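You operate a simulated robot arm through the tools that you are given. There is no shell and no other tool. Be economical: measure what you need, move in short steps, check, and stop when the job is done.

You run a simulated two-armed robot. Do the job below in one go: nothing can be reset, and whatever is moved stays where it is left.

## Task
Pick up the tall prop from the green belt top with one hand, pass it to the other hand and put it on the belt at the end stop.

Only the result counts: the job must be done as asked and must still hold three seconds after the hand-in. Knocking over, shifting, dropping, spilling or breaking anything else fails it.

## Robot
Two 7-joint arms with two-finger grippers on one trunk, on a base that drives. Base frame: it is fixed to the floor where the robot stands at the start and does not move with it; the origin is under the middle of the robot, x ahead of it, y to its left, z up. Lengths are in m, angles in rad, forces in N, time in s.
The left shoulder is at the start at [0.06, 0.123, 0.945], the right one opposite. With the tool pointing down near the work surface each hand reaches from about 0.36 to 0.8 m from the robot's upright axis, wherever it stands, measured 20 degrees to its own side. Places, roughly: belt at the end stop [0.8, -1.5, 0.8]. Payload 1.47 kg a hand.
The tool frame of a hand sits at the grasp point between the pads (the TCP): z along the fingers, y along the line on which they close. The tips reach 0.016 m beyond it. Largest opening 0.087 m; the body of the gripper starts 0.055 m behind the TCP.
Orientation is told as [roll, pitch, yaw] about the base's x, y, z axes, in that order, counted from this pose: with the fingers straight down and closing along the base's y, the tool's x points along the base's -x, its y along +y and its z along -z.

## Interface
- The arms move only by the tool play_rows. It takes "left_moves", "right_moves" or both (then of equal length, played together; a hand with none holds still); each is a list that holds one entry, the list of rows, each a list of 6 numbers: the shift along the tool's x, y, z in cm, then the turn, a rotation vector about the tool's x, y, z in rad. In form: [[[dx, dy, dz, rx, ry, rz], ...]]. A call has 1 to 10 rows; each row is the pose to reach, as a shift and turn from the pose commanded when the call began, along the tool's axes at that moment. "left_hand" and "right_hand" are, for a hand that has rows, the opening, from 0 (shut) to 1 (fully open), set as the call begins (left out, the last holds). A row lasts 0.2 s, in which the tool goes at most 0.05 m and 0.15 rad; a call with a longer step from one row to the next is refused whole, and so is a gripper value outside its range. Where a pose cannot be reached the arm comes as near as it can. A force on the tool above 40 N (or 10 N above the force at the start of the call, whichever is more), or a blocked arm, ends the call early, and 0.2 s more pass. Each finger travels about 0.153 m/s and halts on what it meets, pressing with about 28 N; the grip force reading is that of the motor and also rises with nothing between the fingers. The clock runs only during rows and for 0.2 s after the last one: add rows that repeat a pose to give the fingers time. It gives the time, the measured TCP pose, the force on the tool (base axes), the opening and the grip force at its end, in the units of the frame above (readings bear some noise), with the torque about the TCP (base axes, N m) and any sound that the robot's microphone picked up, and new pictures: "views" is both (left out), scene, wrist or none (wrist: the cameras of the hands that moved).
- Cameras (640 x 400 px; columns grow to the right, rows downward): "scene" is now at [0.0955, 0.0153, 1.5238]; the picture's right is [0.16, -0.99, 0.00], its down [-0.53, -0.08, -0.84] and it looks along [0.83, 0.13, -0.54] (base axes); focal length 254 px, centre (320, 200). "left" rides on the left gripper at [0.073, -0.012, -0.09] in its tool frame; the picture's right is [0.16, 0.99, 0.00], its down [-0.72, 0.12, -0.68] and it looks along [-0.67, 0.11, 0.73] (tool axes); focal length 247 px, centre (320, 200). "right" rides on the right gripper at [0.073, 0.012, -0.09] in its tool frame; the picture's right is [-0.16, 0.99, 0.00], its down [-0.72, -0.12, -0.68] and it looks along [-0.67, -0.11, 0.73] (tool axes); focal length 247 px, centre (320, 200). There is no depth. A picture from a camera that has moved, and an enlarged one, comes with that camera's place and axes in the base frame and with its lens.
- lift_body(by): slides the trunk up (or, below 0, down) by that many m; the arms and the scene camera ride with it, the base frame stays. It gives what a move gives, with no picture.
- roll_base(legs): drives the robot by 1 to 6 legs, each [ahead, left, turn to the left] in m, m and rad, along the robot's own axes; the way and the turn of a leg run together, so that a leg with both is an arc; at most 1.5 m and 3.142 rad a leg. The arms and the cameras ride along, it lands a little off, and it stops where it bumps. It gives what a move gives, and a new picture of the scene camera.
- head_to(pan, tilt): turns the head with the scene camera to pan (to the left, within 2.094 rad either way) and tilt (down, from -0.506 to 1.204), counted from straight ahead of the robot. It gives what a move gives, and a new picture of the scene camera.
- inspect(camera, box): a new picture of the part [left, top, right, bottom] of that camera's present view, enlarged. The clock stands still meanwhile.
- sign_off(): hands the job in; it is judged then, once.

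Work in short steps. Places have to be worked out from the pictures, the camera data and where the tool is seen: move nearer, look again, correct. Check each grasp and each placing, and mend what went wrong. You have 120 turns and 260 pictures in all, those below and enlarged ones among them. Open the grippers and draw the arms clear of the work before you hand the job in, unless the task says otherwise; then end with one line.

The tools are called as a command line: name --argument value ..., lists and objects as JSON in quotes. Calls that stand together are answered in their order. play_rows: Moves the arms, as the interface text tells. Its arguments: {"type":"object","properties":{"left_moves":{"type":"array"},"left_hand":{"type":"number"},"right_moves":{"type":"array"},"right_hand":{"type":"number"},"views":{"type":"string","enum":["both","scene","wrist","none"]}},"required":[]} The other tools are called the same way: lift_body (by) slides the trunk up or down; roll_base (legs) drives the base; head_to (pan, tilt) turns the head that bears the scene camera; inspect (camera, box) takes an enlarged picture of a part of a camera's view; sign_off () hands the job in.

At the start:

```text
clock: 0.0
left_eef_pos: [0.5244, 0.3552, 1.1405]
left_tcp_rot: [0.001, 0.001, 0.0]
left_ft_force: [-0.7, -0.2, -1.4]
left_ft_torque: [0.02, -0.02, 0.01]
left_opening: 0.0869
left_grip_force: 0.0
right_eef_pos: [0.5284, -0.0479, 1.1221]
right_tcp_rot: [0.0, 0.0, 0.0]
right_ft_force: [-0.2, -0.5, -0.8]
right_ft_torque: [-0.01, 0.0, -0.03]
right_opening: 0.0871
right_grip_force: 0.1
trunk travel left (down, up): [-0.1, 0.13]
robot x, y, heading: [-0.0003, 0.0013, -0.003]
head pan, tilt: [0.157, 0.567]
```

scene: 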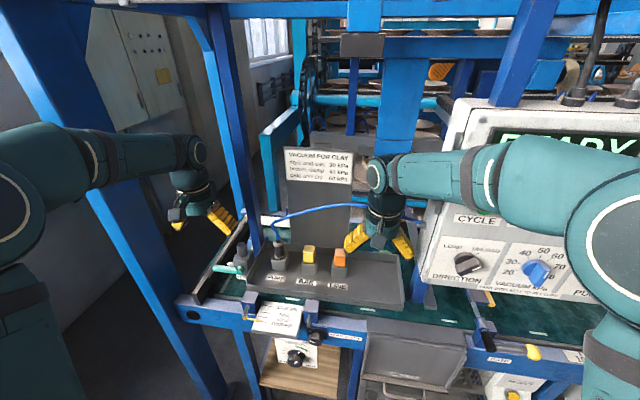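
right: 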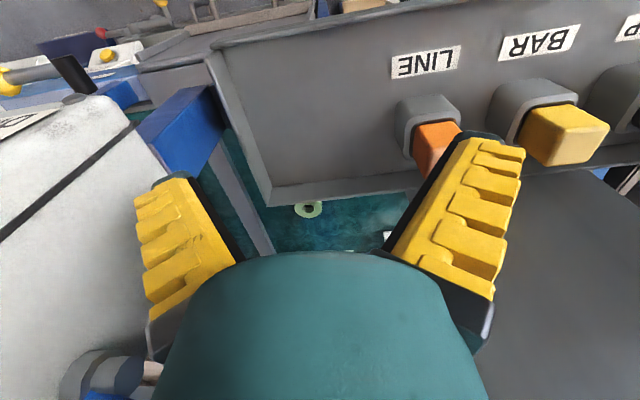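
left: 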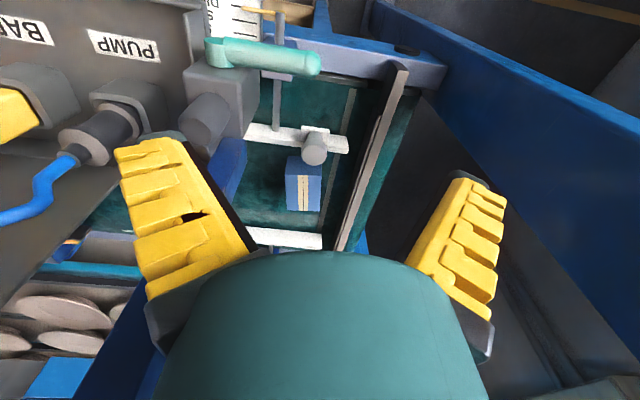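

The prop is not yet identified; I look closer at the scene view and then turn the head toward the right.

inspect --camera "scene" --box '[180, 180, 420, 330]'

inspect --camera "left" --box '[180, 0, 440, 260]'

head_to --pan -0.8 --tilt 0.5

```text
2.67 times, centred on (300, 255) of scene
camera zoom: at [0.0955, 0.0153, 1.5238], right [0.16, -0.99, 0.0], down [-0.53, -0.08, -0.84], along [0.83, 0.13, -0.54], focal length 678 px, centre (373, 53)
```

zoom: 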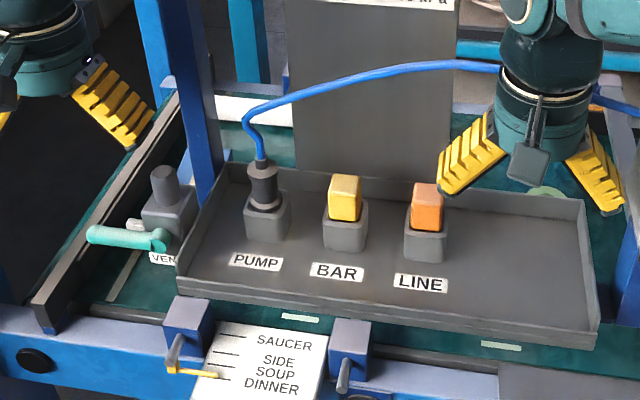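

```text
1.54 times, centred on (310, 130) of left
camera zoom: at [0.45, 0.3426, 1.2314], right [-0.16, 0.99, 0.0], down [0.72, 0.12, 0.68], along [0.67, 0.11, -0.73], focal length 380 px, centre (335, 308)
```

zoom: 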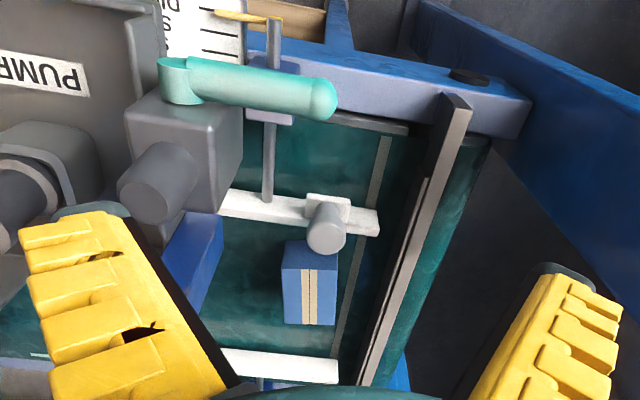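

```text
clock: 1.2
left_eef_pos: [0.5244, 0.3542, 1.1409]
left_tcp_rot: [0.0, 0.0, 0.002]
left_ft_force: [-0.8, -0.2, 0.6]
left_ft_torque: [0.03, -0.02, 0.0]
left_opening: 0.0871
left_grip_force: 0.0
right_eef_pos: [0.5294, -0.0474, 1.1218]
right_tcp_rot: [0.0, 0.001, 0.001]
right_ft_force: [0.6, 0.3, 0.2]
right_ft_torque: [-0.01, -0.01, -0.03]
right_opening: 0.0869
right_grip_force: 0.1
trunk travel left (down, up): [-0.1, 0.13]
robot x, y, heading: [-0.0027, -0.0008, 0.003]
head pan, tilt: [-0.799, 0.499]
camera scene: at [0.0708, -0.0639, 1.5299], right [-0.72, -0.7, 0.0], down [-0.33, 0.34, -0.88], along [0.61, -0.63, -0.48], focal length 254 px, centre (320, 200)
```

scene: 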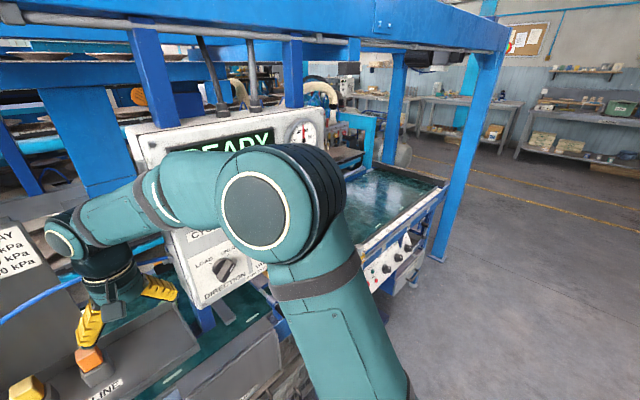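

The green belt runs left-right, with the far right end likely the end stop. I now look left for the prop (a blue block with tan strip seen in left wrist view around [0.8, 0.36]).

head_to --pan 0.45 --tilt 0.6

inspect --camera "scene" --box '[220, 130, 460, 280]'

```text
clock: 2.7
left_eef_pos: [0.5237, 0.3552, 1.1412]
left_tcp_rot: [0.0, -0.001, -0.001]
left_ft_force: [-0.3, -0.7, 1.3]
left_ft_torque: [-0.01, 0.02, 0.0]
left_opening: 0.087
left_grip_force: 0.1
right_eef_pos: [0.5276, -0.0474, 1.1228]
right_tcp_rot: [-0.001, 0.0, -0.001]
right_ft_force: [0.5, -0.3, 1.0]
right_ft_torque: [0.0, 0.01, -0.03]
right_opening: 0.0868
right_grip_force: 0.1
trunk travel left (down, up): [-0.1, 0.13]
robot x, y, heading: [0.0015, -0.0005, 0.002]
head pan, tilt: [0.45, 0.6]
camera scene: at [0.0869, 0.0397, 1.5208], right [0.43, -0.9, 0.0], down [-0.51, -0.25, -0.83], along [0.74, 0.36, -0.56], focal length 254 px, centre (320, 200)
```

scene: 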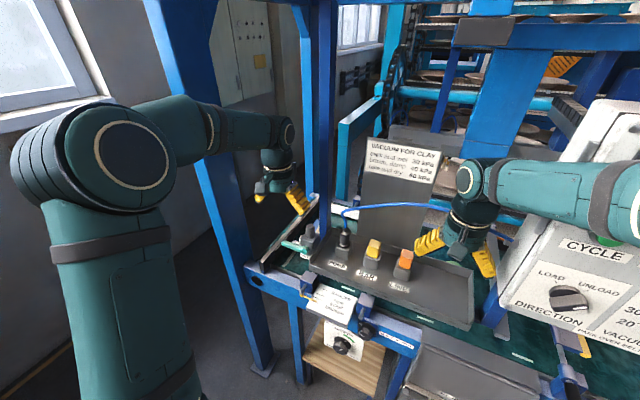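

```text
2.67 times, centred on (340, 205) of scene
camera zoom: at [0.0869, 0.0397, 1.5208], right [0.43, -0.9, 0.0], down [-0.51, -0.25, -0.83], along [0.74, 0.36, -0.56], focal length 678 px, centre (267, 187)
```

zoom: 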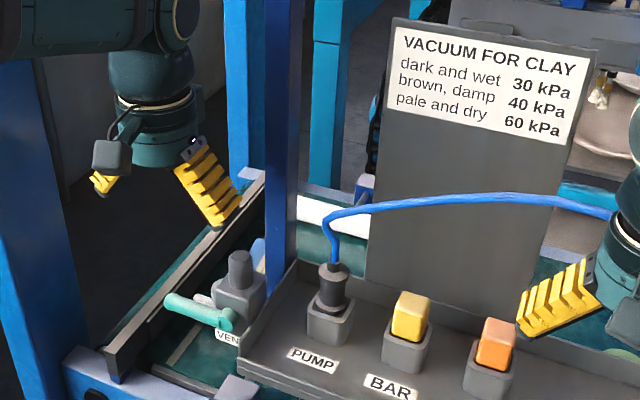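

I enlarge the left wrist view on the blue block to judge its shape, and look at the right hand's view too.

inspect --camera "left" --box '[230, 100, 390, 260]'

inspect --camera "right" --box '[0, 0, 400, 250]'

head_to --pan -0.35 --tilt 0.6

```text
2.50 times, centred on (310, 180) of left
camera zoom: at [0.45, 0.3426, 1.2314], right [-0.16, 0.99, 0.0], down [0.72, 0.12, 0.68], along [0.67, 0.11, -0.73], focal length 617 px, centre (345, 250)
```

zoom: 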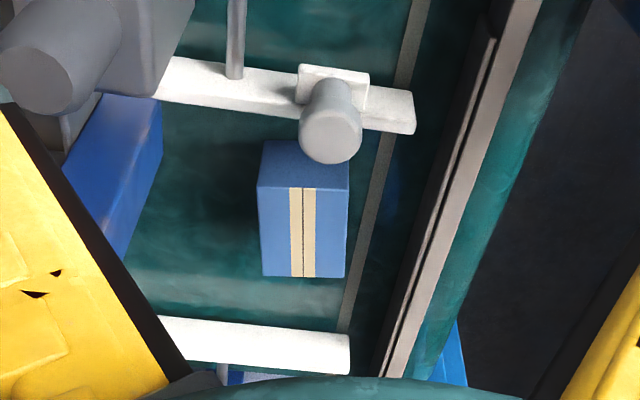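

```text
1.60 times, centred on (200, 125) of right
camera zoom: at [0.4558, -0.0371, 1.2127], right [0.16, 0.99, 0.0], down [0.72, -0.12, 0.68], along [0.67, -0.11, -0.73], focal length 395 px, centre (512, 320)
```

zoom: 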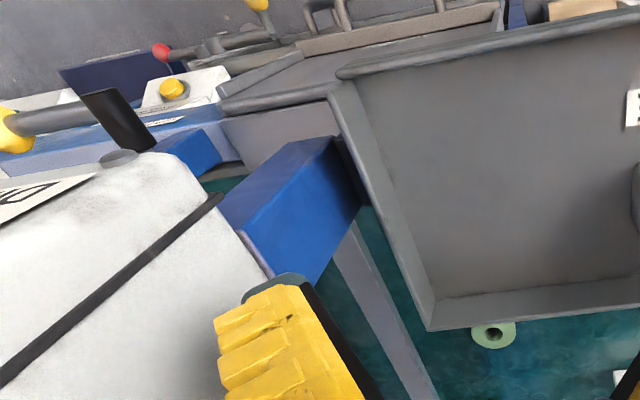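

```text
clock: 3.8
left_eef_pos: [0.5237, 0.3548, 1.1412]
left_tcp_rot: [0.001, -0.001, -0.001]
left_ft_force: [0.3, 0.0, 0.1]
left_ft_torque: [0.02, 0.01, 0.01]
left_opening: 0.0868
left_grip_force: 0.0
right_eef_pos: [0.5278, -0.0468, 1.1232]
right_tcp_rot: [-0.001, 0.0, 0.0]
right_ft_force: [-0.1, 0.3, -0.3]
right_ft_torque: [-0.02, -0.02, 0.02]
right_opening: 0.0871
right_grip_force: 0.0
trunk travel left (down, up): [-0.1, 0.13]
robot x, y, heading: [-0.0016, 0.0007, -0.001]
head pan, tilt: [-0.351, 0.6]
camera scene: at [0.0903, -0.029, 1.5208], right [-0.34, -0.94, 0.0], down [-0.53, 0.19, -0.83], along [0.78, -0.28, -0.56], focal length 254 px, centre (320, 200)
```

scene: 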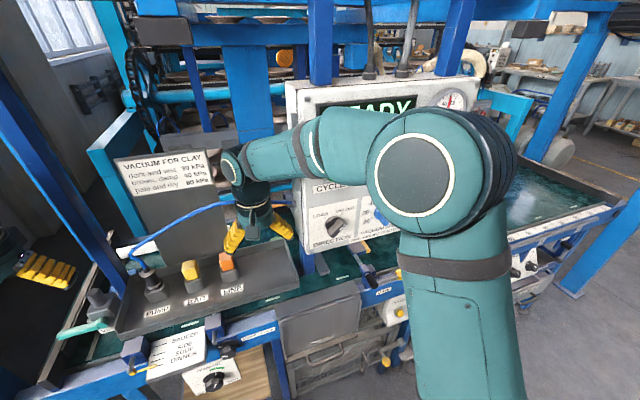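

The blue box stands on the belt at the left end, but I must survey the rest of the belt before deciding what "the tall prop" is. I back away 0.45 m and go to the right with the arms clear.

roll_base --legs '[[-0.45, 0, 0], [0, -0.9, 0]]'

head_to --pan -0.45 --tilt 0.45

```text
clock: 14.4
left_eef_pos: [0.0737, -0.5517, 1.1423]
left_tcp_rot: [-0.002, 0.0, -0.008]
left_ft_force: [0.3, -0.5, -0.3]
left_ft_torque: [-0.01, 0.02, -0.02]
left_opening: 0.087
left_grip_force: 0.0
right_eef_pos: [0.0771, -0.9533, 1.1233]
right_tcp_rot: [0.0, 0.001, -0.008]
right_ft_force: [0.1, 0.0, 0.0]
right_ft_torque: [0.02, -0.03, 0.0]
right_opening: 0.0869
right_grip_force: 0.0
trunk travel left (down, up): [-0.1, 0.13]
robot x, y, heading: [-0.4526, -0.9042, -0.007]
head pan, tilt: [-0.351, 0.6]
camera scene: at [-0.3619, -0.9317, 1.5208], right [-0.35, -0.94, 0.0], down [-0.53, 0.2, -0.83], along [0.77, -0.29, -0.56], focal length 254 px, centre (320, 200)
```

scene: 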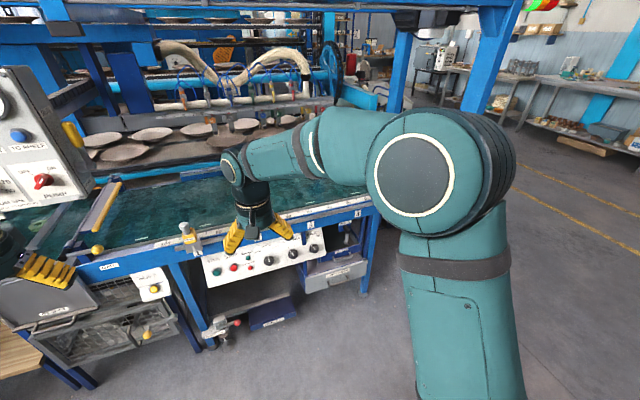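

```text
clock: 15.1
left_eef_pos: [0.0754, -0.5512, 1.141]
left_tcp_rot: [0.0, 0.0, -0.007]
left_ft_force: [0.3, 0.6, 0.3]
left_ft_torque: [0.0, -0.01, -0.01]
left_opening: 0.087
left_grip_force: 0.1
right_eef_pos: [0.0757, -0.9537, 1.1225]
right_tcp_rot: [-0.001, 0.001, -0.009]
right_ft_force: [0.1, -0.3, 0.8]
right_ft_torque: [-0.02, 0.02, 0.01]
right_opening: 0.0868
right_grip_force: 0.0
trunk travel left (down, up): [-0.1, 0.13]
robot x, y, heading: [-0.4501, -0.8981, -0.007]
head pan, tilt: [-0.45, 0.45]
camera scene: at [-0.3622, -0.9411, 1.5343], right [-0.44, -0.9, 0.0], down [-0.39, 0.19, -0.9], along [0.81, -0.4, -0.44], focal length 254 px, centre (320, 200)
```

scene: 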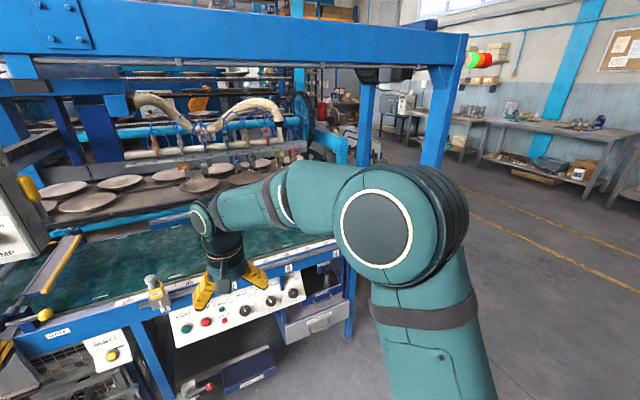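

The right half of the belt is empty here. I look at the middle and left with the head from this place.

head_to --pan 0.25 --tilt 0.5

head_to --pan 0.7 --tilt 0.4

```text
clock: 16.1
left_eef_pos: [0.076, -0.5504, 1.1408]
left_tcp_rot: [-0.002, 0.0, -0.009]
left_ft_force: [-0.7, 0.1, 0.5]
left_ft_torque: [-0.02, -0.03, 0.03]
left_opening: 0.0869
left_grip_force: 0.0
right_eef_pos: [0.0764, -0.9551, 1.1237]
right_tcp_rot: [0.0, 0.0, -0.009]
right_ft_force: [-0.3, -0.5, 0.3]
right_ft_torque: [0.01, 0.0, -0.02]
right_opening: 0.0869
right_grip_force: 0.1
trunk travel left (down, up): [-0.1, 0.13]
robot x, y, heading: [-0.4524, -0.901, -0.008]
head pan, tilt: [0.25, 0.499]
camera scene: at [-0.3562, -0.8788, 1.5299], right [0.24, -0.97, 0.0], down [-0.47, -0.11, -0.88], along [0.85, 0.21, -0.48], focal length 254 px, centre (320, 200)
```

scene: 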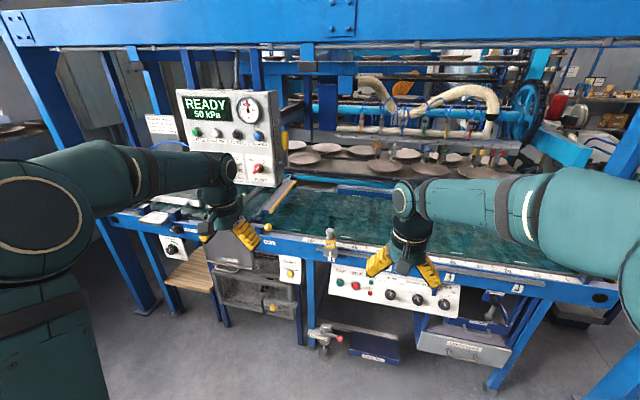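

```text
clock: 17.1
left_eef_pos: [0.0746, -0.5513, 1.141]
left_tcp_rot: [0.0, 0.001, -0.009]
left_ft_force: [0.1, -0.3, 0.3]
left_ft_torque: [-0.05, 0.01, -0.02]
left_opening: 0.0869
left_grip_force: 0.1
right_eef_pos: [0.0765, -0.9533, 1.1223]
right_tcp_rot: [0.0, 0.0, -0.009]
right_ft_force: [-0.2, -0.6, 0.5]
right_ft_torque: [0.0, -0.02, 0.03]
right_opening: 0.0871
right_grip_force: 0.1
trunk travel left (down, up): [-0.1, 0.13]
robot x, y, heading: [-0.4543, -0.902, -0.01]
head pan, tilt: [0.7, 0.4]
camera scene: at [-0.3732, -0.8414, 1.539], right [0.64, -0.77, 0.0], down [-0.3, -0.25, -0.92], along [0.71, 0.59, -0.39], focal length 254 px, centre (320, 200)
```

scene: 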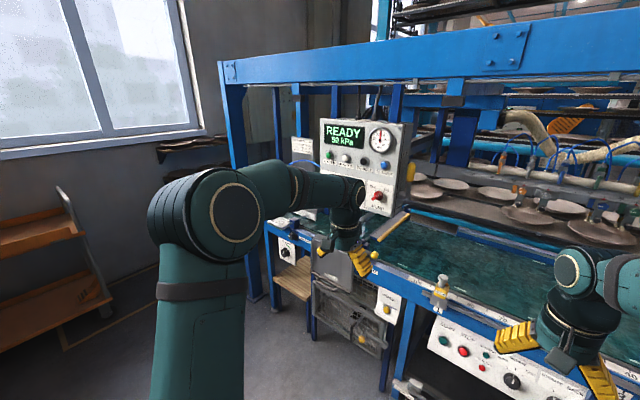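

No other free-standing object on the belt, so the blue box at about [0.8, 0.37] must be the prop. I go back left, staying away from the table, and look again at it from farther left.

roll_base --legs '[[0, 1.2, 0.01]]'

head_to --pan 0.0 --tilt 0.45

inspect --camera "scene" --box '[220, 170, 420, 295]'

```text
clock: 27.6
left_eef_pos: [0.0818, 0.6231, 1.141]
left_tcp_rot: [0.0, -0.001, -0.005]
left_ft_force: [-0.4, -0.4, 0.3]
left_ft_torque: [-0.01, -0.01, 0.0]
left_opening: 0.0871
left_grip_force: 0.1
right_eef_pos: [0.085, 0.2201, 1.1228]
right_tcp_rot: [0.0, -0.001, -0.004]
right_ft_force: [0.1, 0.8, -0.3]
right_ft_torque: [-0.01, 0.03, -0.06]
right_opening: 0.0869
right_grip_force: 0.0
trunk travel left (down, up): [-0.1, 0.13]
robot x, y, heading: [-0.4454, 0.2718, -0.005]
head pan, tilt: [0.7, 0.4]
camera scene: at [-0.3648, 0.3315, 1.539], right [0.64, -0.77, 0.0], down [-0.3, -0.25, -0.92], along [0.71, 0.59, -0.39], focal length 254 px, centre (320, 200)
```

scene: 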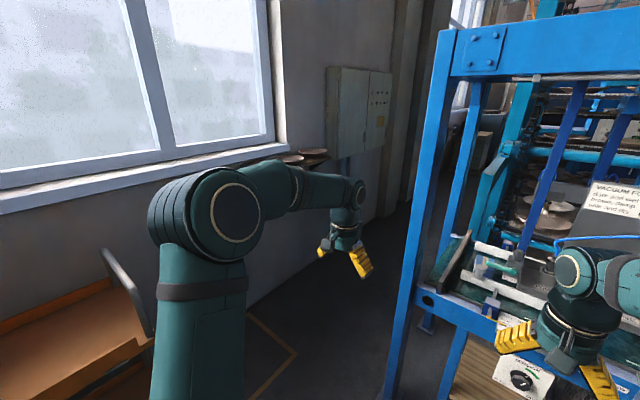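

```text
clock: 28.7
left_eef_pos: [0.0822, 0.6227, 1.1405]
left_tcp_rot: [-0.001, -0.001, -0.005]
left_ft_force: [-0.9, -0.8, -0.5]
left_ft_torque: [0.0, -0.01, 0.01]
left_opening: 0.0869
left_grip_force: 0.0
right_eef_pos: [0.0838, 0.2207, 1.1227]
right_tcp_rot: [-0.001, 0.0, -0.005]
right_ft_force: [0.8, 0.3, 0.9]
right_ft_torque: [0.01, 0.01, 0.02]
right_opening: 0.087
right_grip_force: 0.1
trunk travel left (down, up): [-0.1, 0.13]
robot x, y, heading: [-0.4453, 0.2721, -0.003]
head pan, tilt: [0.0, 0.45]
camera scene: at [-0.3441, 0.2716, 1.5344], right [0.0, -1.0, 0.0], down [-0.44, 0.0, -0.9], along [0.9, 0.0, -0.44], focal length 254 px, centre (320, 200)
```

scene: 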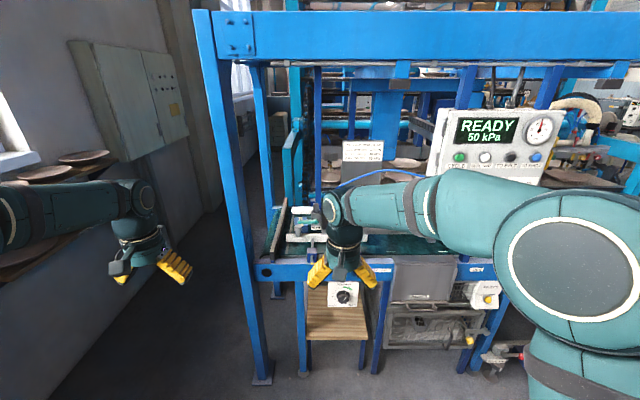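

```text
3.20 times, centred on (320, 232) of scene
camera zoom: at [-0.3441, 0.2716, 1.5344], right [0.0, -1.0, 0.0], down [-0.44, 0.0, -0.9], along [0.9, 0.0, -0.44], focal length 813 px, centre (320, 96)
```

zoom: 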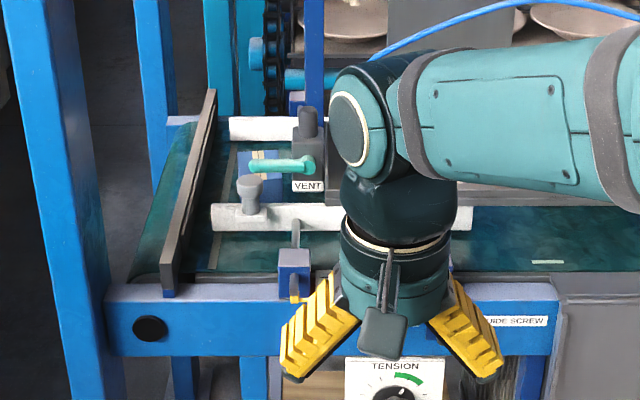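

The box stands between two white guide bars, behind the vent lever. I zoom more on it.

inspect --camera "scene" --box '[270, 190, 350, 240]'

```text
8.00 times, centred on (310, 215) of scene
camera zoom: at [-0.3441, 0.2716, 1.5344], right [0.0, -1.0, 0.0], down [-0.44, 0.0, -0.9], along [0.9, 0.0, -0.44], focal length 2033 px, centre (400, 80)
```

zoom: 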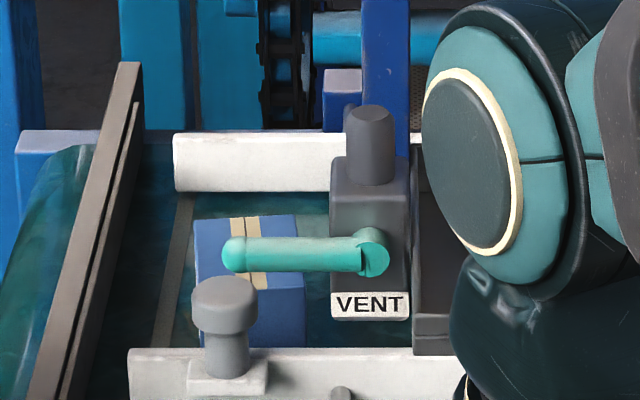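

There is also a light-green ring I saw behind the tray at about [0.81, -0.12, 0.85], possibly a kiln prop standing on the belt. I drive to look at it.

roll_base --legs '[[0, -0.27, 0], [0.4, 0, 0]]'

inspect --camera "right" --box '[220, 130, 420, 255]'

inspect --camera "scene" --box '[320, 180, 480, 280]'

```text
clock: 33.7
left_eef_pos: [0.4775, 0.3574, 1.1412]
left_tcp_rot: [0.0, 0.0, 0.004]
left_ft_force: [0.8, -0.1, 0.2]
left_ft_torque: [-0.01, 0.03, 0.02]
left_opening: 0.0872
left_grip_force: 0.0
right_eef_pos: [0.4845, -0.0445, 1.1222]
right_tcp_rot: [0.0, -0.002, 0.003]
right_ft_force: [-0.2, 0.0, -0.4]
right_ft_torque: [0.03, 0.02, 0.0]
right_opening: 0.0869
right_grip_force: 0.0
trunk travel left (down, up): [-0.1, 0.13]
robot x, y, heading: [-0.0451, -0.0027, 0.003]
head pan, tilt: [0.0, 0.45]
camera scene: at [0.055, 0.0021, 1.5343], right [0.0, -1.0, 0.0], down [-0.44, 0.0, -0.9], along [0.9, 0.0, -0.44], focal length 254 px, centre (320, 200)
```

scene: 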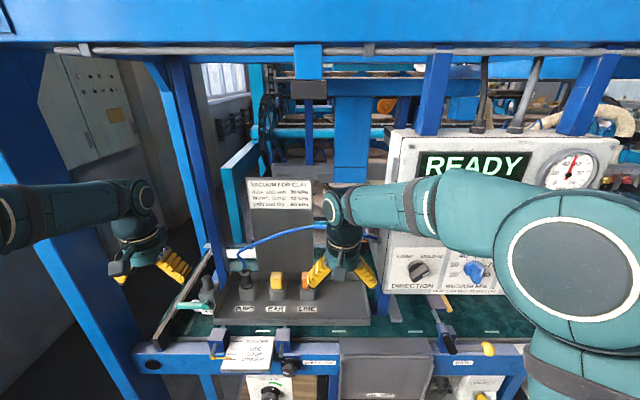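

```text
3.20 times, centred on (320, 192) of right
camera zoom: at [0.4116, -0.0349, 1.2125], right [0.15, 0.99, 0.0], down [0.72, -0.11, 0.68], along [0.67, -0.1, -0.73], focal length 790 px, centre (320, 224)
```

zoom: 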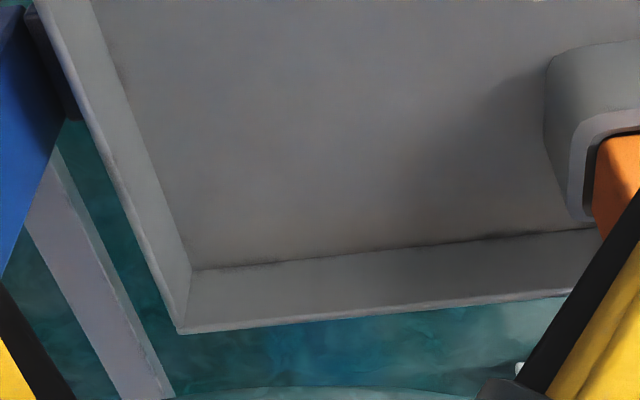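

```text
4.00 times, centred on (400, 230) of scene
camera zoom: at [0.055, 0.0021, 1.5343], right [0.0, -1.0, 0.0], down [-0.44, 0.0, -0.9], along [0.9, 0.0, -0.44], focal length 1016 px, centre (0, 80)
```

zoom: 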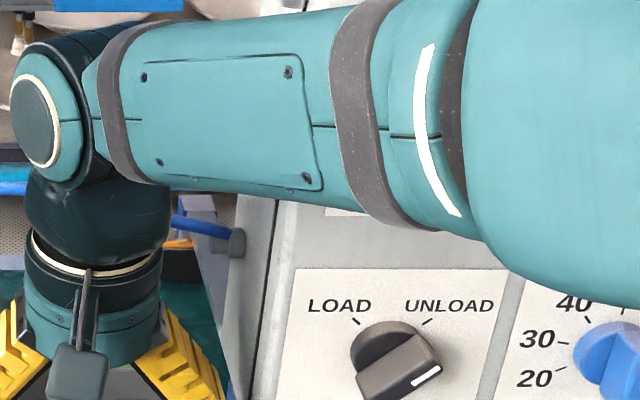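

The right hand hides the place; I move it 9 cm ahead so its camera sees past the tray rim.

play_rows --right_moves '[[[-4.5, 0, 0, 0, 0, 0], [-9, 0, 0, 0, 0, 0], [-9, 0, 0, 0, 0, 0]]]' --views "wrist"

inspect --camera "right" --box '[220, 130, 420, 255]'

```text
clock: 34.5
left_eef_pos: [0.4761, 0.3571, 1.1416]
left_tcp_rot: [0.0, 0.0, 0.003]
left_ft_force: [-0.1, -0.5, -0.2]
left_ft_torque: [-0.02, -0.05, -0.01]
left_opening: 0.0872
left_grip_force: 0.0
right_eef_pos: [0.575, -0.0435, 1.1237]
right_tcp_rot: [0.0, 0.0, 0.003]
right_ft_force: [0.7, -0.5, 0.1]
right_ft_torque: [0.02, -0.02, 0.0]
right_opening: 0.0868
right_grip_force: 0.1
trunk travel left (down, up): [-0.1, 0.13]
robot x, y, heading: [-0.0464, -0.0024, 0.002]
head pan, tilt: [0.0, 0.45]
camera right: at [0.5015, -0.0337, 1.213], right [0.15, 0.99, 0.0], down [0.72, -0.11, 0.68], along [0.67, -0.1, -0.73], focal length 247 px, centre (320, 200)
```

right: 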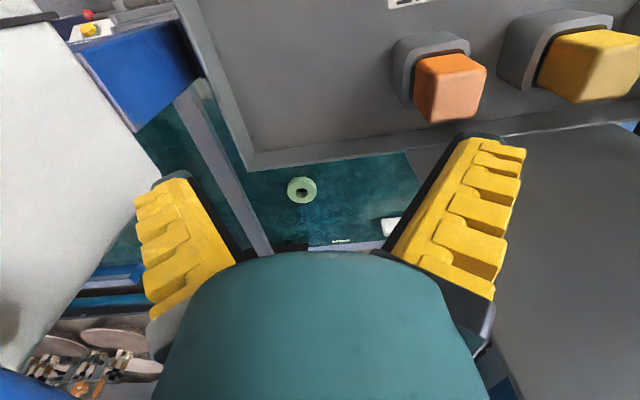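

```text
3.20 times, centred on (320, 192) of right
camera zoom: at [0.5015, -0.0337, 1.213], right [0.15, 0.99, 0.0], down [0.72, -0.11, 0.68], along [0.67, -0.1, -0.73], focal length 790 px, centre (320, 224)
```

zoom: 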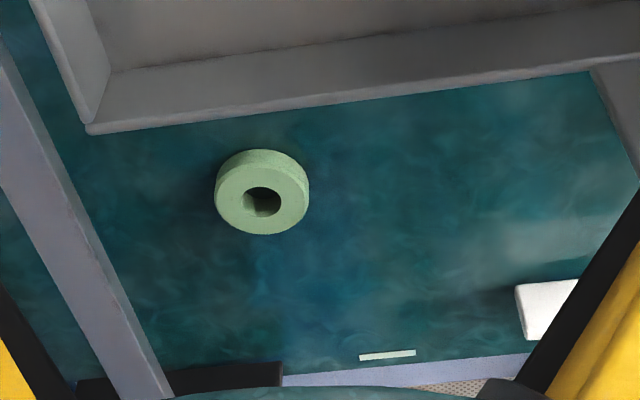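

That is a short green ring, so the belt holds several props. I turn the left hand so its camera looks toward the right behind the tray and sign.

play_rows --left_moves '[[[0, 2, -4, 0, 0, 0.14], [-2, 4, -8, 0, 0, 0.28], [-4, 6, -8, 0, 0, 0.42], [-6, 6, -8, 0, 0, 0.56], [-8, 6, -8, 0, 0, 0.7], [-10, 6, -8, 0, 0, 0.84], [-10, 6, -8, 0, 0, 0.98], [-10, 6, -8, 0, 0, 1.12], [-10, 6, -8, 0, 0, 1.12]]]' --views "both"

```text
clock: 36.5
left_eef_pos: [0.5773, 0.4193, 1.2218]
left_tcp_rot: [0.0, 0.0, -1.116]
left_ft_force: [0.3, -0.2, 0.6]
left_ft_torque: [-0.02, 0.0, 0.0]
left_opening: 0.0869
left_grip_force: 0.1
right_eef_pos: [0.5754, -0.0426, 1.1217]
right_tcp_rot: [-0.001, 0.0, 0.003]
right_ft_force: [-0.4, -1.2, 0.4]
right_ft_torque: [0.01, 0.01, -0.03]
right_opening: 0.0869
right_grip_force: 0.2
trunk travel left (down, up): [-0.1, 0.13]
robot x, y, heading: [-0.0478, 0.0035, 0.003]
head pan, tilt: [0.0, 0.45]
camera scene: at [0.0539, 0.002, 1.5344], right [0.0, -1.0, 0.0], down [-0.43, 0.0, -0.9], along [0.9, 0.0, -0.43], focal length 254 px, centre (320, 200)
camera left: at [0.5329, 0.4786, 1.3118], right [0.82, 0.57, 0.0], down [0.42, -0.6, 0.68], along [0.39, -0.56, -0.73], focal length 247 px, centre (320, 200)
```

scene: 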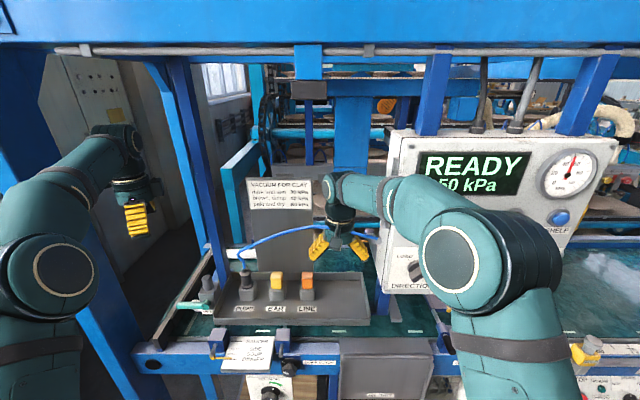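
left: 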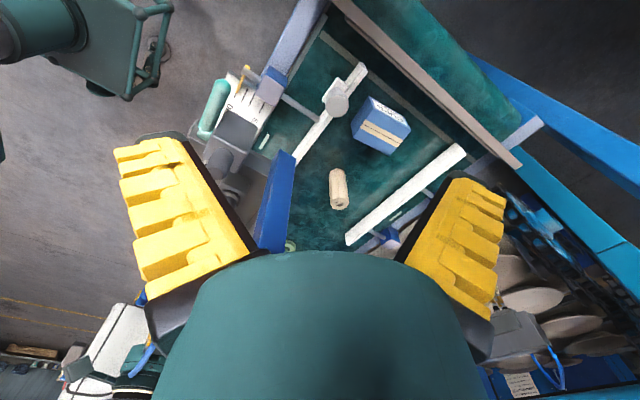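

A cream, slender upright column stands on the belt behind the tray: that is the tall prop. I zoom in.

inspect --camera "left" --box '[280, 90, 440, 250]'

inspect --camera "left" --box '[190, 40, 430, 260]'

```text
2.50 times, centred on (360, 170) of left
camera zoom: at [0.5329, 0.4786, 1.3118], right [0.82, 0.57, 0.0], down [0.42, -0.6, 0.68], along [0.39, -0.56, -0.73], focal length 617 px, centre (220, 275)
```

zoom: 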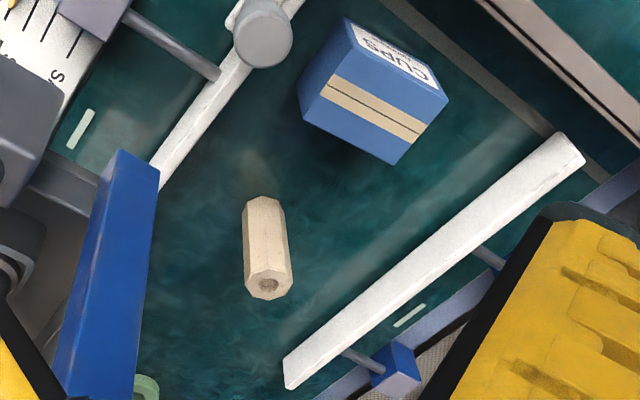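

```text
1.82 times, centred on (310, 150) of left
camera zoom: at [0.5329, 0.4786, 1.3118], right [0.82, 0.57, 0.0], down [0.42, -0.6, 0.68], along [0.39, -0.56, -0.73], focal length 449 px, centre (338, 291)
```

zoom: 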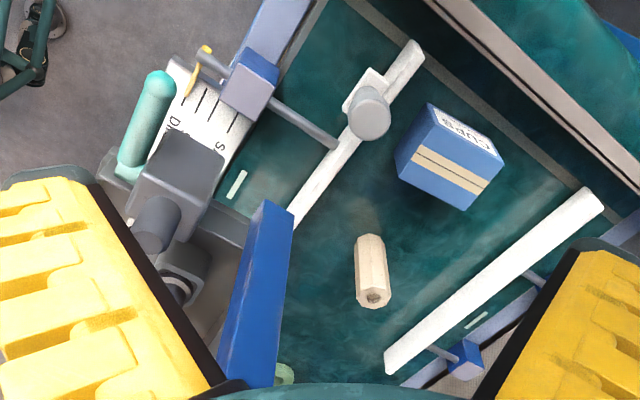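

The cream hollow column is at about [0.79, 0.19], z 0.80–0.91, behind the sign plate (x≈0.66), with a frame post near (0.62, 0.28). I will reach it with the left hand, from the left with a tilted tool, so I first pull the right hand back, then drive a bit closer.

play_rows --right_moves '[[[4.5, 0, -2, 0, 0, 0], [9, 0, -4, 0, 0, 0], [13.5, 0, -4, 0, 0, 0], [18, 0, -4, 0, 0, 0], [20, 0, -4, 0, 0, 0]]]' --views "none"

roll_base --legs '[[0, 0.05, 0], [0.1, 0, 0]]'

head_to --pan 0.5 --tilt 0.55

inspect --camera "left" --box '[0, 0, 640, 400]'

```text
clock: 37.7
left_eef_pos: [0.5758, 0.4184, 1.2228]
left_tcp_rot: [0.0, 0.0, -1.115]
left_ft_force: [-0.4, 0.3, 1.2]
left_ft_torque: [-0.01, 0.03, 0.01]
left_opening: 0.0872
left_grip_force: 0.1
right_eef_pos: [0.3733, -0.045, 1.162]
right_tcp_rot: [0.001, 0.0, 0.004]
right_ft_force: [-0.2, 0.3, -0.4]
right_ft_torque: [-0.04, -0.03, 0.02]
right_opening: 0.0871
right_grip_force: 0.2
trunk travel left (down, up): [-0.1, 0.13]
robot x, y, heading: [-0.0471, 0.0018, 0.003]
head pan, tilt: [0.0, 0.45]
```

```text
clock: 39.6
left_eef_pos: [0.6745, 0.4694, 1.22]
left_tcp_rot: [-0.002, 0.002, -1.113]
left_ft_force: [0.3, 0.3, -0.4]
left_ft_torque: [-0.02, 0.01, 0.01]
left_opening: 0.0872
left_grip_force: 0.2
right_eef_pos: [0.4727, 0.0054, 1.1608]
right_tcp_rot: [0.0, 0.0, 0.006]
right_ft_force: [0.4, -0.1, -1.0]
right_ft_torque: [0.0, 0.01, -0.03]
right_opening: 0.0868
right_grip_force: 0.1
trunk travel left (down, up): [-0.1, 0.13]
robot x, y, heading: [0.0536, 0.0521, 0.001]
head pan, tilt: [0.0, 0.45]
camera scene: at [0.1538, 0.0527, 1.5343], right [0.01, -1.0, 0.0], down [-0.44, 0.0, -0.9], along [0.9, 0.01, -0.44], focal length 254 px, centre (320, 200)
```

scene: 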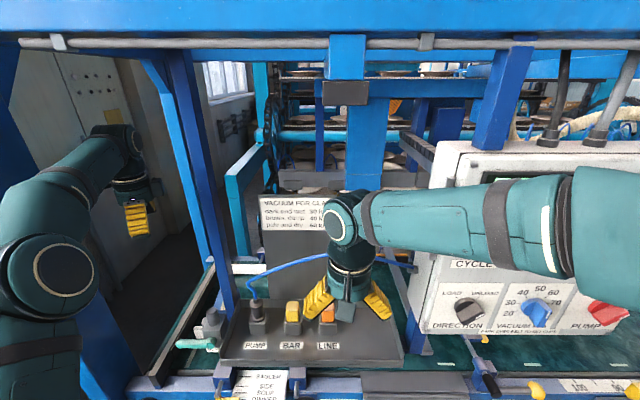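

```text
clock: 40.5
left_eef_pos: [0.6729, 0.4701, 1.2209]
left_tcp_rot: [0.001, 0.0, -1.112]
left_ft_force: [-0.4, -0.2, -0.7]
left_ft_torque: [0.02, 0.01, 0.01]
left_opening: 0.0868
left_grip_force: 0.0
right_eef_pos: [0.4726, 0.0057, 1.1611]
right_tcp_rot: [0.001, -0.001, 0.006]
right_ft_force: [-0.3, 0.4, 0.1]
right_ft_torque: [-0.01, 0.04, 0.01]
right_opening: 0.0867
right_grip_force: 0.1
trunk travel left (down, up): [-0.1, 0.13]
robot x, y, heading: [0.0517, 0.0516, 0.005]
head pan, tilt: [0.499, 0.55]
camera scene: at [0.1395, 0.0957, 1.5253], right [0.48, -0.88, 0.0], down [-0.46, -0.25, -0.85], along [0.75, 0.41, -0.52], focal length 254 px, centre (320, 200)
```

scene: 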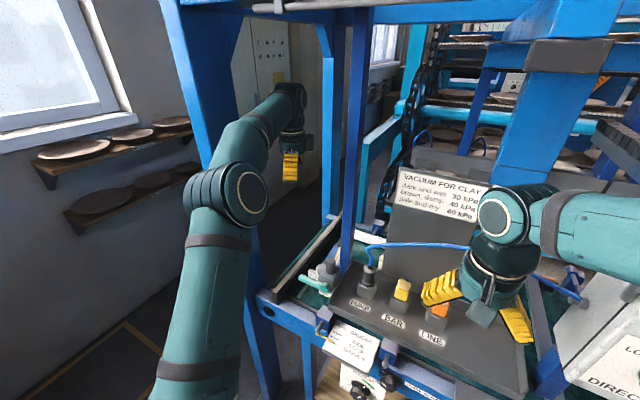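

```text
1.00 times, centred on (320, 200) of left (not enlarged: the box is as wide or as high as the picture)
camera zoom: at [0.6308, 0.53, 1.3115], right [0.82, 0.58, 0.0], down [0.42, -0.6, 0.68], along [0.39, -0.56, -0.73], focal length 247 px, centre (320, 200)
```

zoom: 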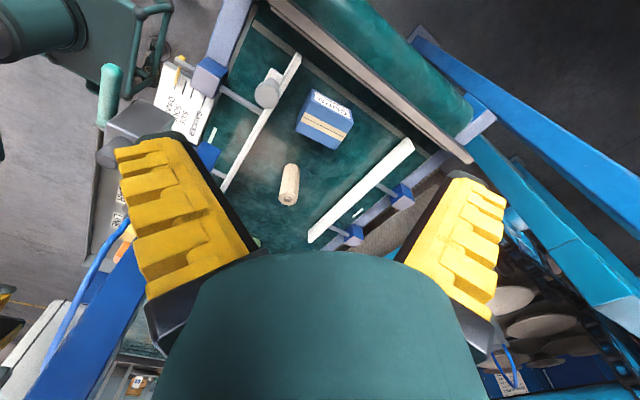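

Drive went well, elbow clear of the front post. I zoom on the prop for triangulation from this second viewpoint.

inspect --camera "left" --box '[240, 120, 368, 220]'

```text
4.00 times, centred on (304, 170) of left
camera zoom: at [0.6308, 0.53, 1.3115], right [0.82, 0.58, 0.0], down [0.42, -0.6, 0.68], along [0.39, -0.56, -0.73], focal length 988 px, centre (384, 320)
```

zoom: 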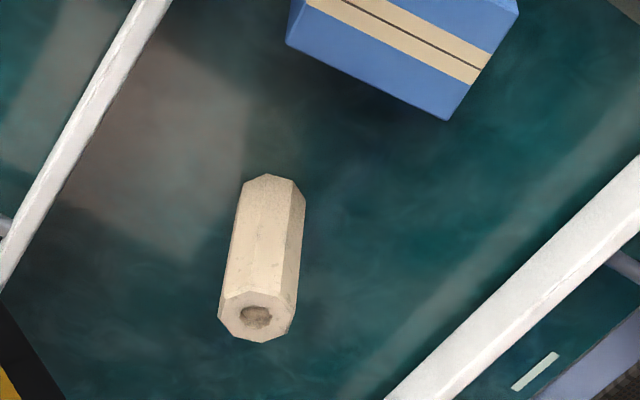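

From two views the prop's top centre is at [0.779, 0.197, 0.926], base z≈0.815, width ≈0.043. I bring the left hand to above-left of it at yaw −π/2 so that the fingers close along x.

play_rows --left_moves '[[[-3.3, 0.3, 0, 0, 0, 0.08], [-6.6, 0.7, 0, 0, 0, 0.16], [-10, 1.0, 0, 0, 0, 0.24], [-13.3, 1.3, 0, 0, 0, 0.32], [-16.6, 1.6, 0, 0, 0, 0.4], [-20, 2, 0, 0, 0, 0.459], [-20, 2, 0, 0, 0, 0.459]]]'

```text
clock: 42.3
left_eef_pos: [0.7363, 0.3415, 1.207]
left_tcp_rot: [0.018, -0.013, -1.515]
left_ft_force: [-0.6, -0.4, -0.2]
left_ft_torque: [-0.01, 0.04, 0.02]
left_opening: 0.0869
left_grip_force: 0.1
left hand out of reach, approached as far as the arm can: row 4, 5, 6, 7
right_eef_pos: [0.4705, 0.0241, 1.1603]
right_tcp_rot: [-0.01, -0.001, 0.019]
right_ft_force: [1.0, 0.1, -0.2]
right_ft_torque: [-0.05, 0.0, -0.01]
right_opening: 0.0872
right_grip_force: 0.0
trunk travel left (down, up): [-0.1, 0.13]
robot x, y, heading: [0.0535, 0.0528, 0.024]
head pan, tilt: [0.499, 0.55]
stopped in row 7 (left hand): the arm was blocked; the commanded pose is now the measured one
camera scene: at [0.1357, 0.1127, 1.524], right [0.5, -0.87, 0.01], down [-0.45, -0.27, -0.85], along [0.74, 0.42, -0.52], focal length 254 px, centre (320, 200)
camera left: at [0.7184, 0.4143, 1.2963], right [0.98, 0.21, 0.02], down [0.14, -0.71, 0.69], along [0.16, -0.67, -0.72], focal length 247 px, centre (320, 200)
```

scene: 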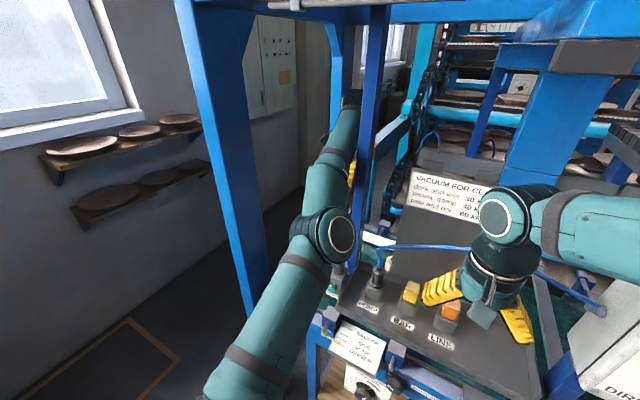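
left: 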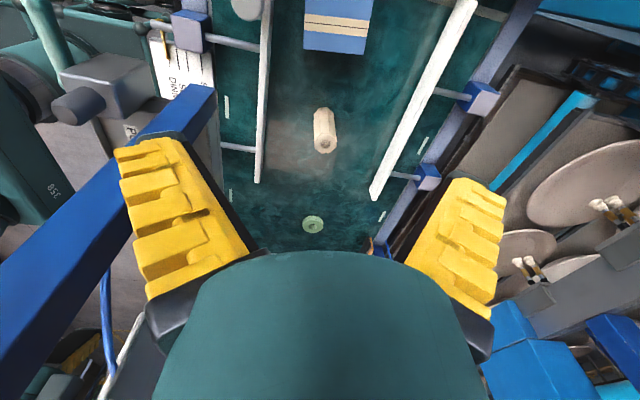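

The forearm touched the frame post (arm nearly straight, passing too close to it). I back the hand off the way it came, then will reposition the base further left so the arm comes in through the gap.

play_rows --left_moves '[[[3, -1, 0, 0, 0, 0], [7, -2.5, 0, 0, 0, 0], [11, -4.5, 0, 0, 0, 0], [13, -6, 0, 0, 0, 0], [13, -10, 0, 0, 0, 0], [12, -14, 0, 0, 0, 0], [11, -18, 0, 0, 0, 0], [10, -22, 0, 0, 0, 0], [9, -26, 0, 0, 0, 0]]]'

```text
clock: 44.3
left_eef_pos: [0.6715, 0.4797, 1.2546]
left_tcp_rot: [0.013, -0.004, -1.537]
left_ft_force: [-0.5, 1.1, 0.1]
left_ft_torque: [-0.02, 0.01, 0.02]
left_opening: 0.0871
left_grip_force: 0.0
left hand out of reach, approached as far as the arm can: row 1, 2, 3, 4, 5, 6, 7, 8, 9
right_eef_pos: [0.4731, 0.0117, 1.1616]
right_tcp_rot: [0.0, 0.0, 0.016]
right_ft_force: [0.1, -0.8, 0.5]
right_ft_torque: [-0.02, -0.01, 0.02]
right_opening: 0.087
right_grip_force: 0.2
trunk travel left (down, up): [-0.1, 0.13]
robot x, y, heading: [0.0537, 0.053, 0.017]
head pan, tilt: [0.499, 0.55]
camera scene: at [0.1378, 0.0984, 1.5254], right [0.49, -0.87, 0.0], down [-0.45, -0.26, -0.85], along [0.74, 0.42, -0.52], focal length 254 px, centre (320, 200)
camera left: at [0.6566, 0.5523, 1.3452], right [0.98, 0.19, 0.01], down [0.13, -0.72, 0.68], along [0.14, -0.67, -0.73], focal length 247 px, centre (320, 200)
```

scene: 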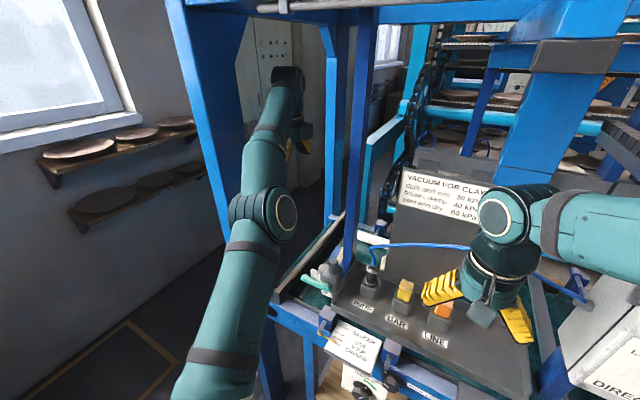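
left: 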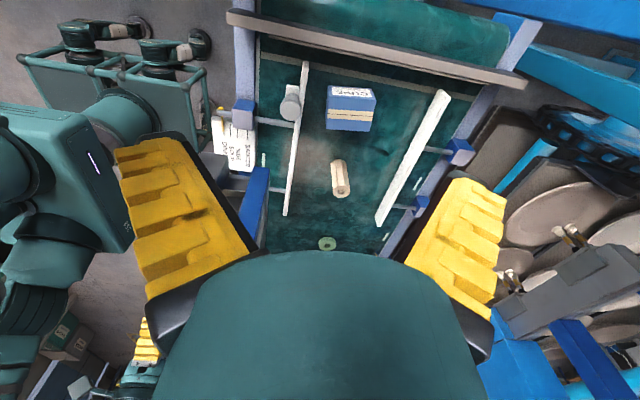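

The wrist hit a joint limit at that yaw. I turn the hand back (yaw toward −0.8) which also lets it come back near the robot.

play_rows --left_moves '[[[0, 0, 0, 0, 0, -0.14], [0, 0, 0, 0, 0, -0.28], [0, 0, 0, 0, 0, -0.42], [0, 0, 0, 0, 0, -0.56], [0, 0, 0, 0, 0, -0.7], [0, 0, 0, 0, 0, -0.8], [0, 0, 0, 0, 0, -0.8]]]' --views "scene"

```text
clock: 45.9
left_eef_pos: [0.6773, 0.4753, 1.2483]
left_tcp_rot: [0.0, 0.01, -0.806]
left_ft_force: [0.3, -0.1, 0.1]
left_ft_torque: [-0.03, 0.01, -0.03]
left_opening: 0.0871
left_grip_force: 0.1
left hand out of reach, approached as far as the arm can: row 2, 3, 4, 5, 6
right_eef_pos: [0.4714, 0.012, 1.1615]
right_tcp_rot: [0.0, 0.001, 0.014]
right_ft_force: [0.0, 0.4, -0.2]
right_ft_torque: [0.01, -0.03, 0.0]
right_opening: 0.0871
right_grip_force: 0.1
trunk travel left (down, up): [-0.1, 0.13]
robot x, y, heading: [0.0532, 0.0525, 0.013]
head pan, tilt: [0.499, 0.55]
camera scene: at [0.1388, 0.0988, 1.5253], right [0.49, -0.87, 0.0], down [-0.46, -0.26, -0.85], along [0.74, 0.42, -0.52], focal length 254 px, centre (320, 200)
```

scene: 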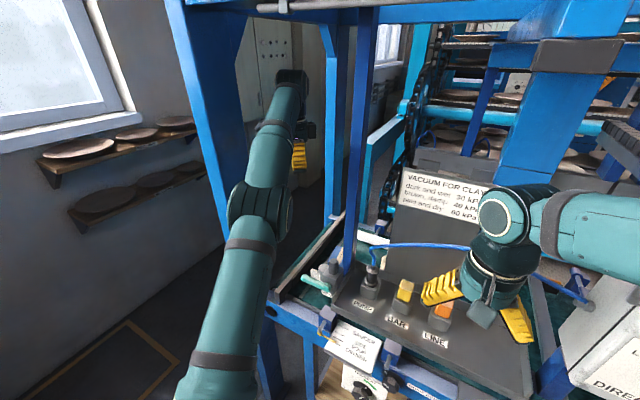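

Yaw is free again; now pull the hand back toward the robot.

play_rows --left_moves '[[[1.8, -2.4, 0.6, 0, 0, 0], [3.6, -4.9, 1.2, 0, 0, 0], [5.4, -7.3, 1.8, 0, 0, 0], [7.2, -9.8, 2.4, 0, 0, 0], [9, -12.2, 3, 0, 0, 0], [9, -12.2, 3, 0, 0, 0]]]' --views "scene"

```text
clock: 47.3
left_eef_pos: [0.5215, 0.4587, 1.2147]
left_tcp_rot: [0.008, -0.011, -0.737]
left_ft_force: [0.6, 0.2, 0.3]
left_ft_torque: [-0.01, 0.01, 0.02]
left_opening: 0.0869
left_grip_force: 0.0
right_eef_pos: [0.4731, 0.0119, 1.1614]
right_tcp_rot: [0.0, 0.0, 0.013]
right_ft_force: [-0.5, -0.7, -1.1]
right_ft_torque: [0.0, -0.01, -0.01]
right_opening: 0.0869
right_grip_force: 0.0
trunk travel left (down, up): [-0.1, 0.13]
robot x, y, heading: [0.0576, 0.0541, 0.011]
head pan, tilt: [0.499, 0.55]
camera scene: at [0.1399, 0.0979, 1.5252], right [0.49, -0.87, 0.0], down [-0.46, -0.26, -0.85], along [0.74, 0.42, -0.52], focal length 254 px, centre (320, 200)
```

scene: 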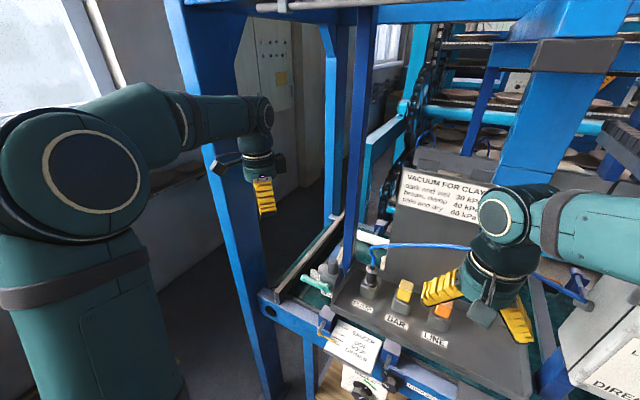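

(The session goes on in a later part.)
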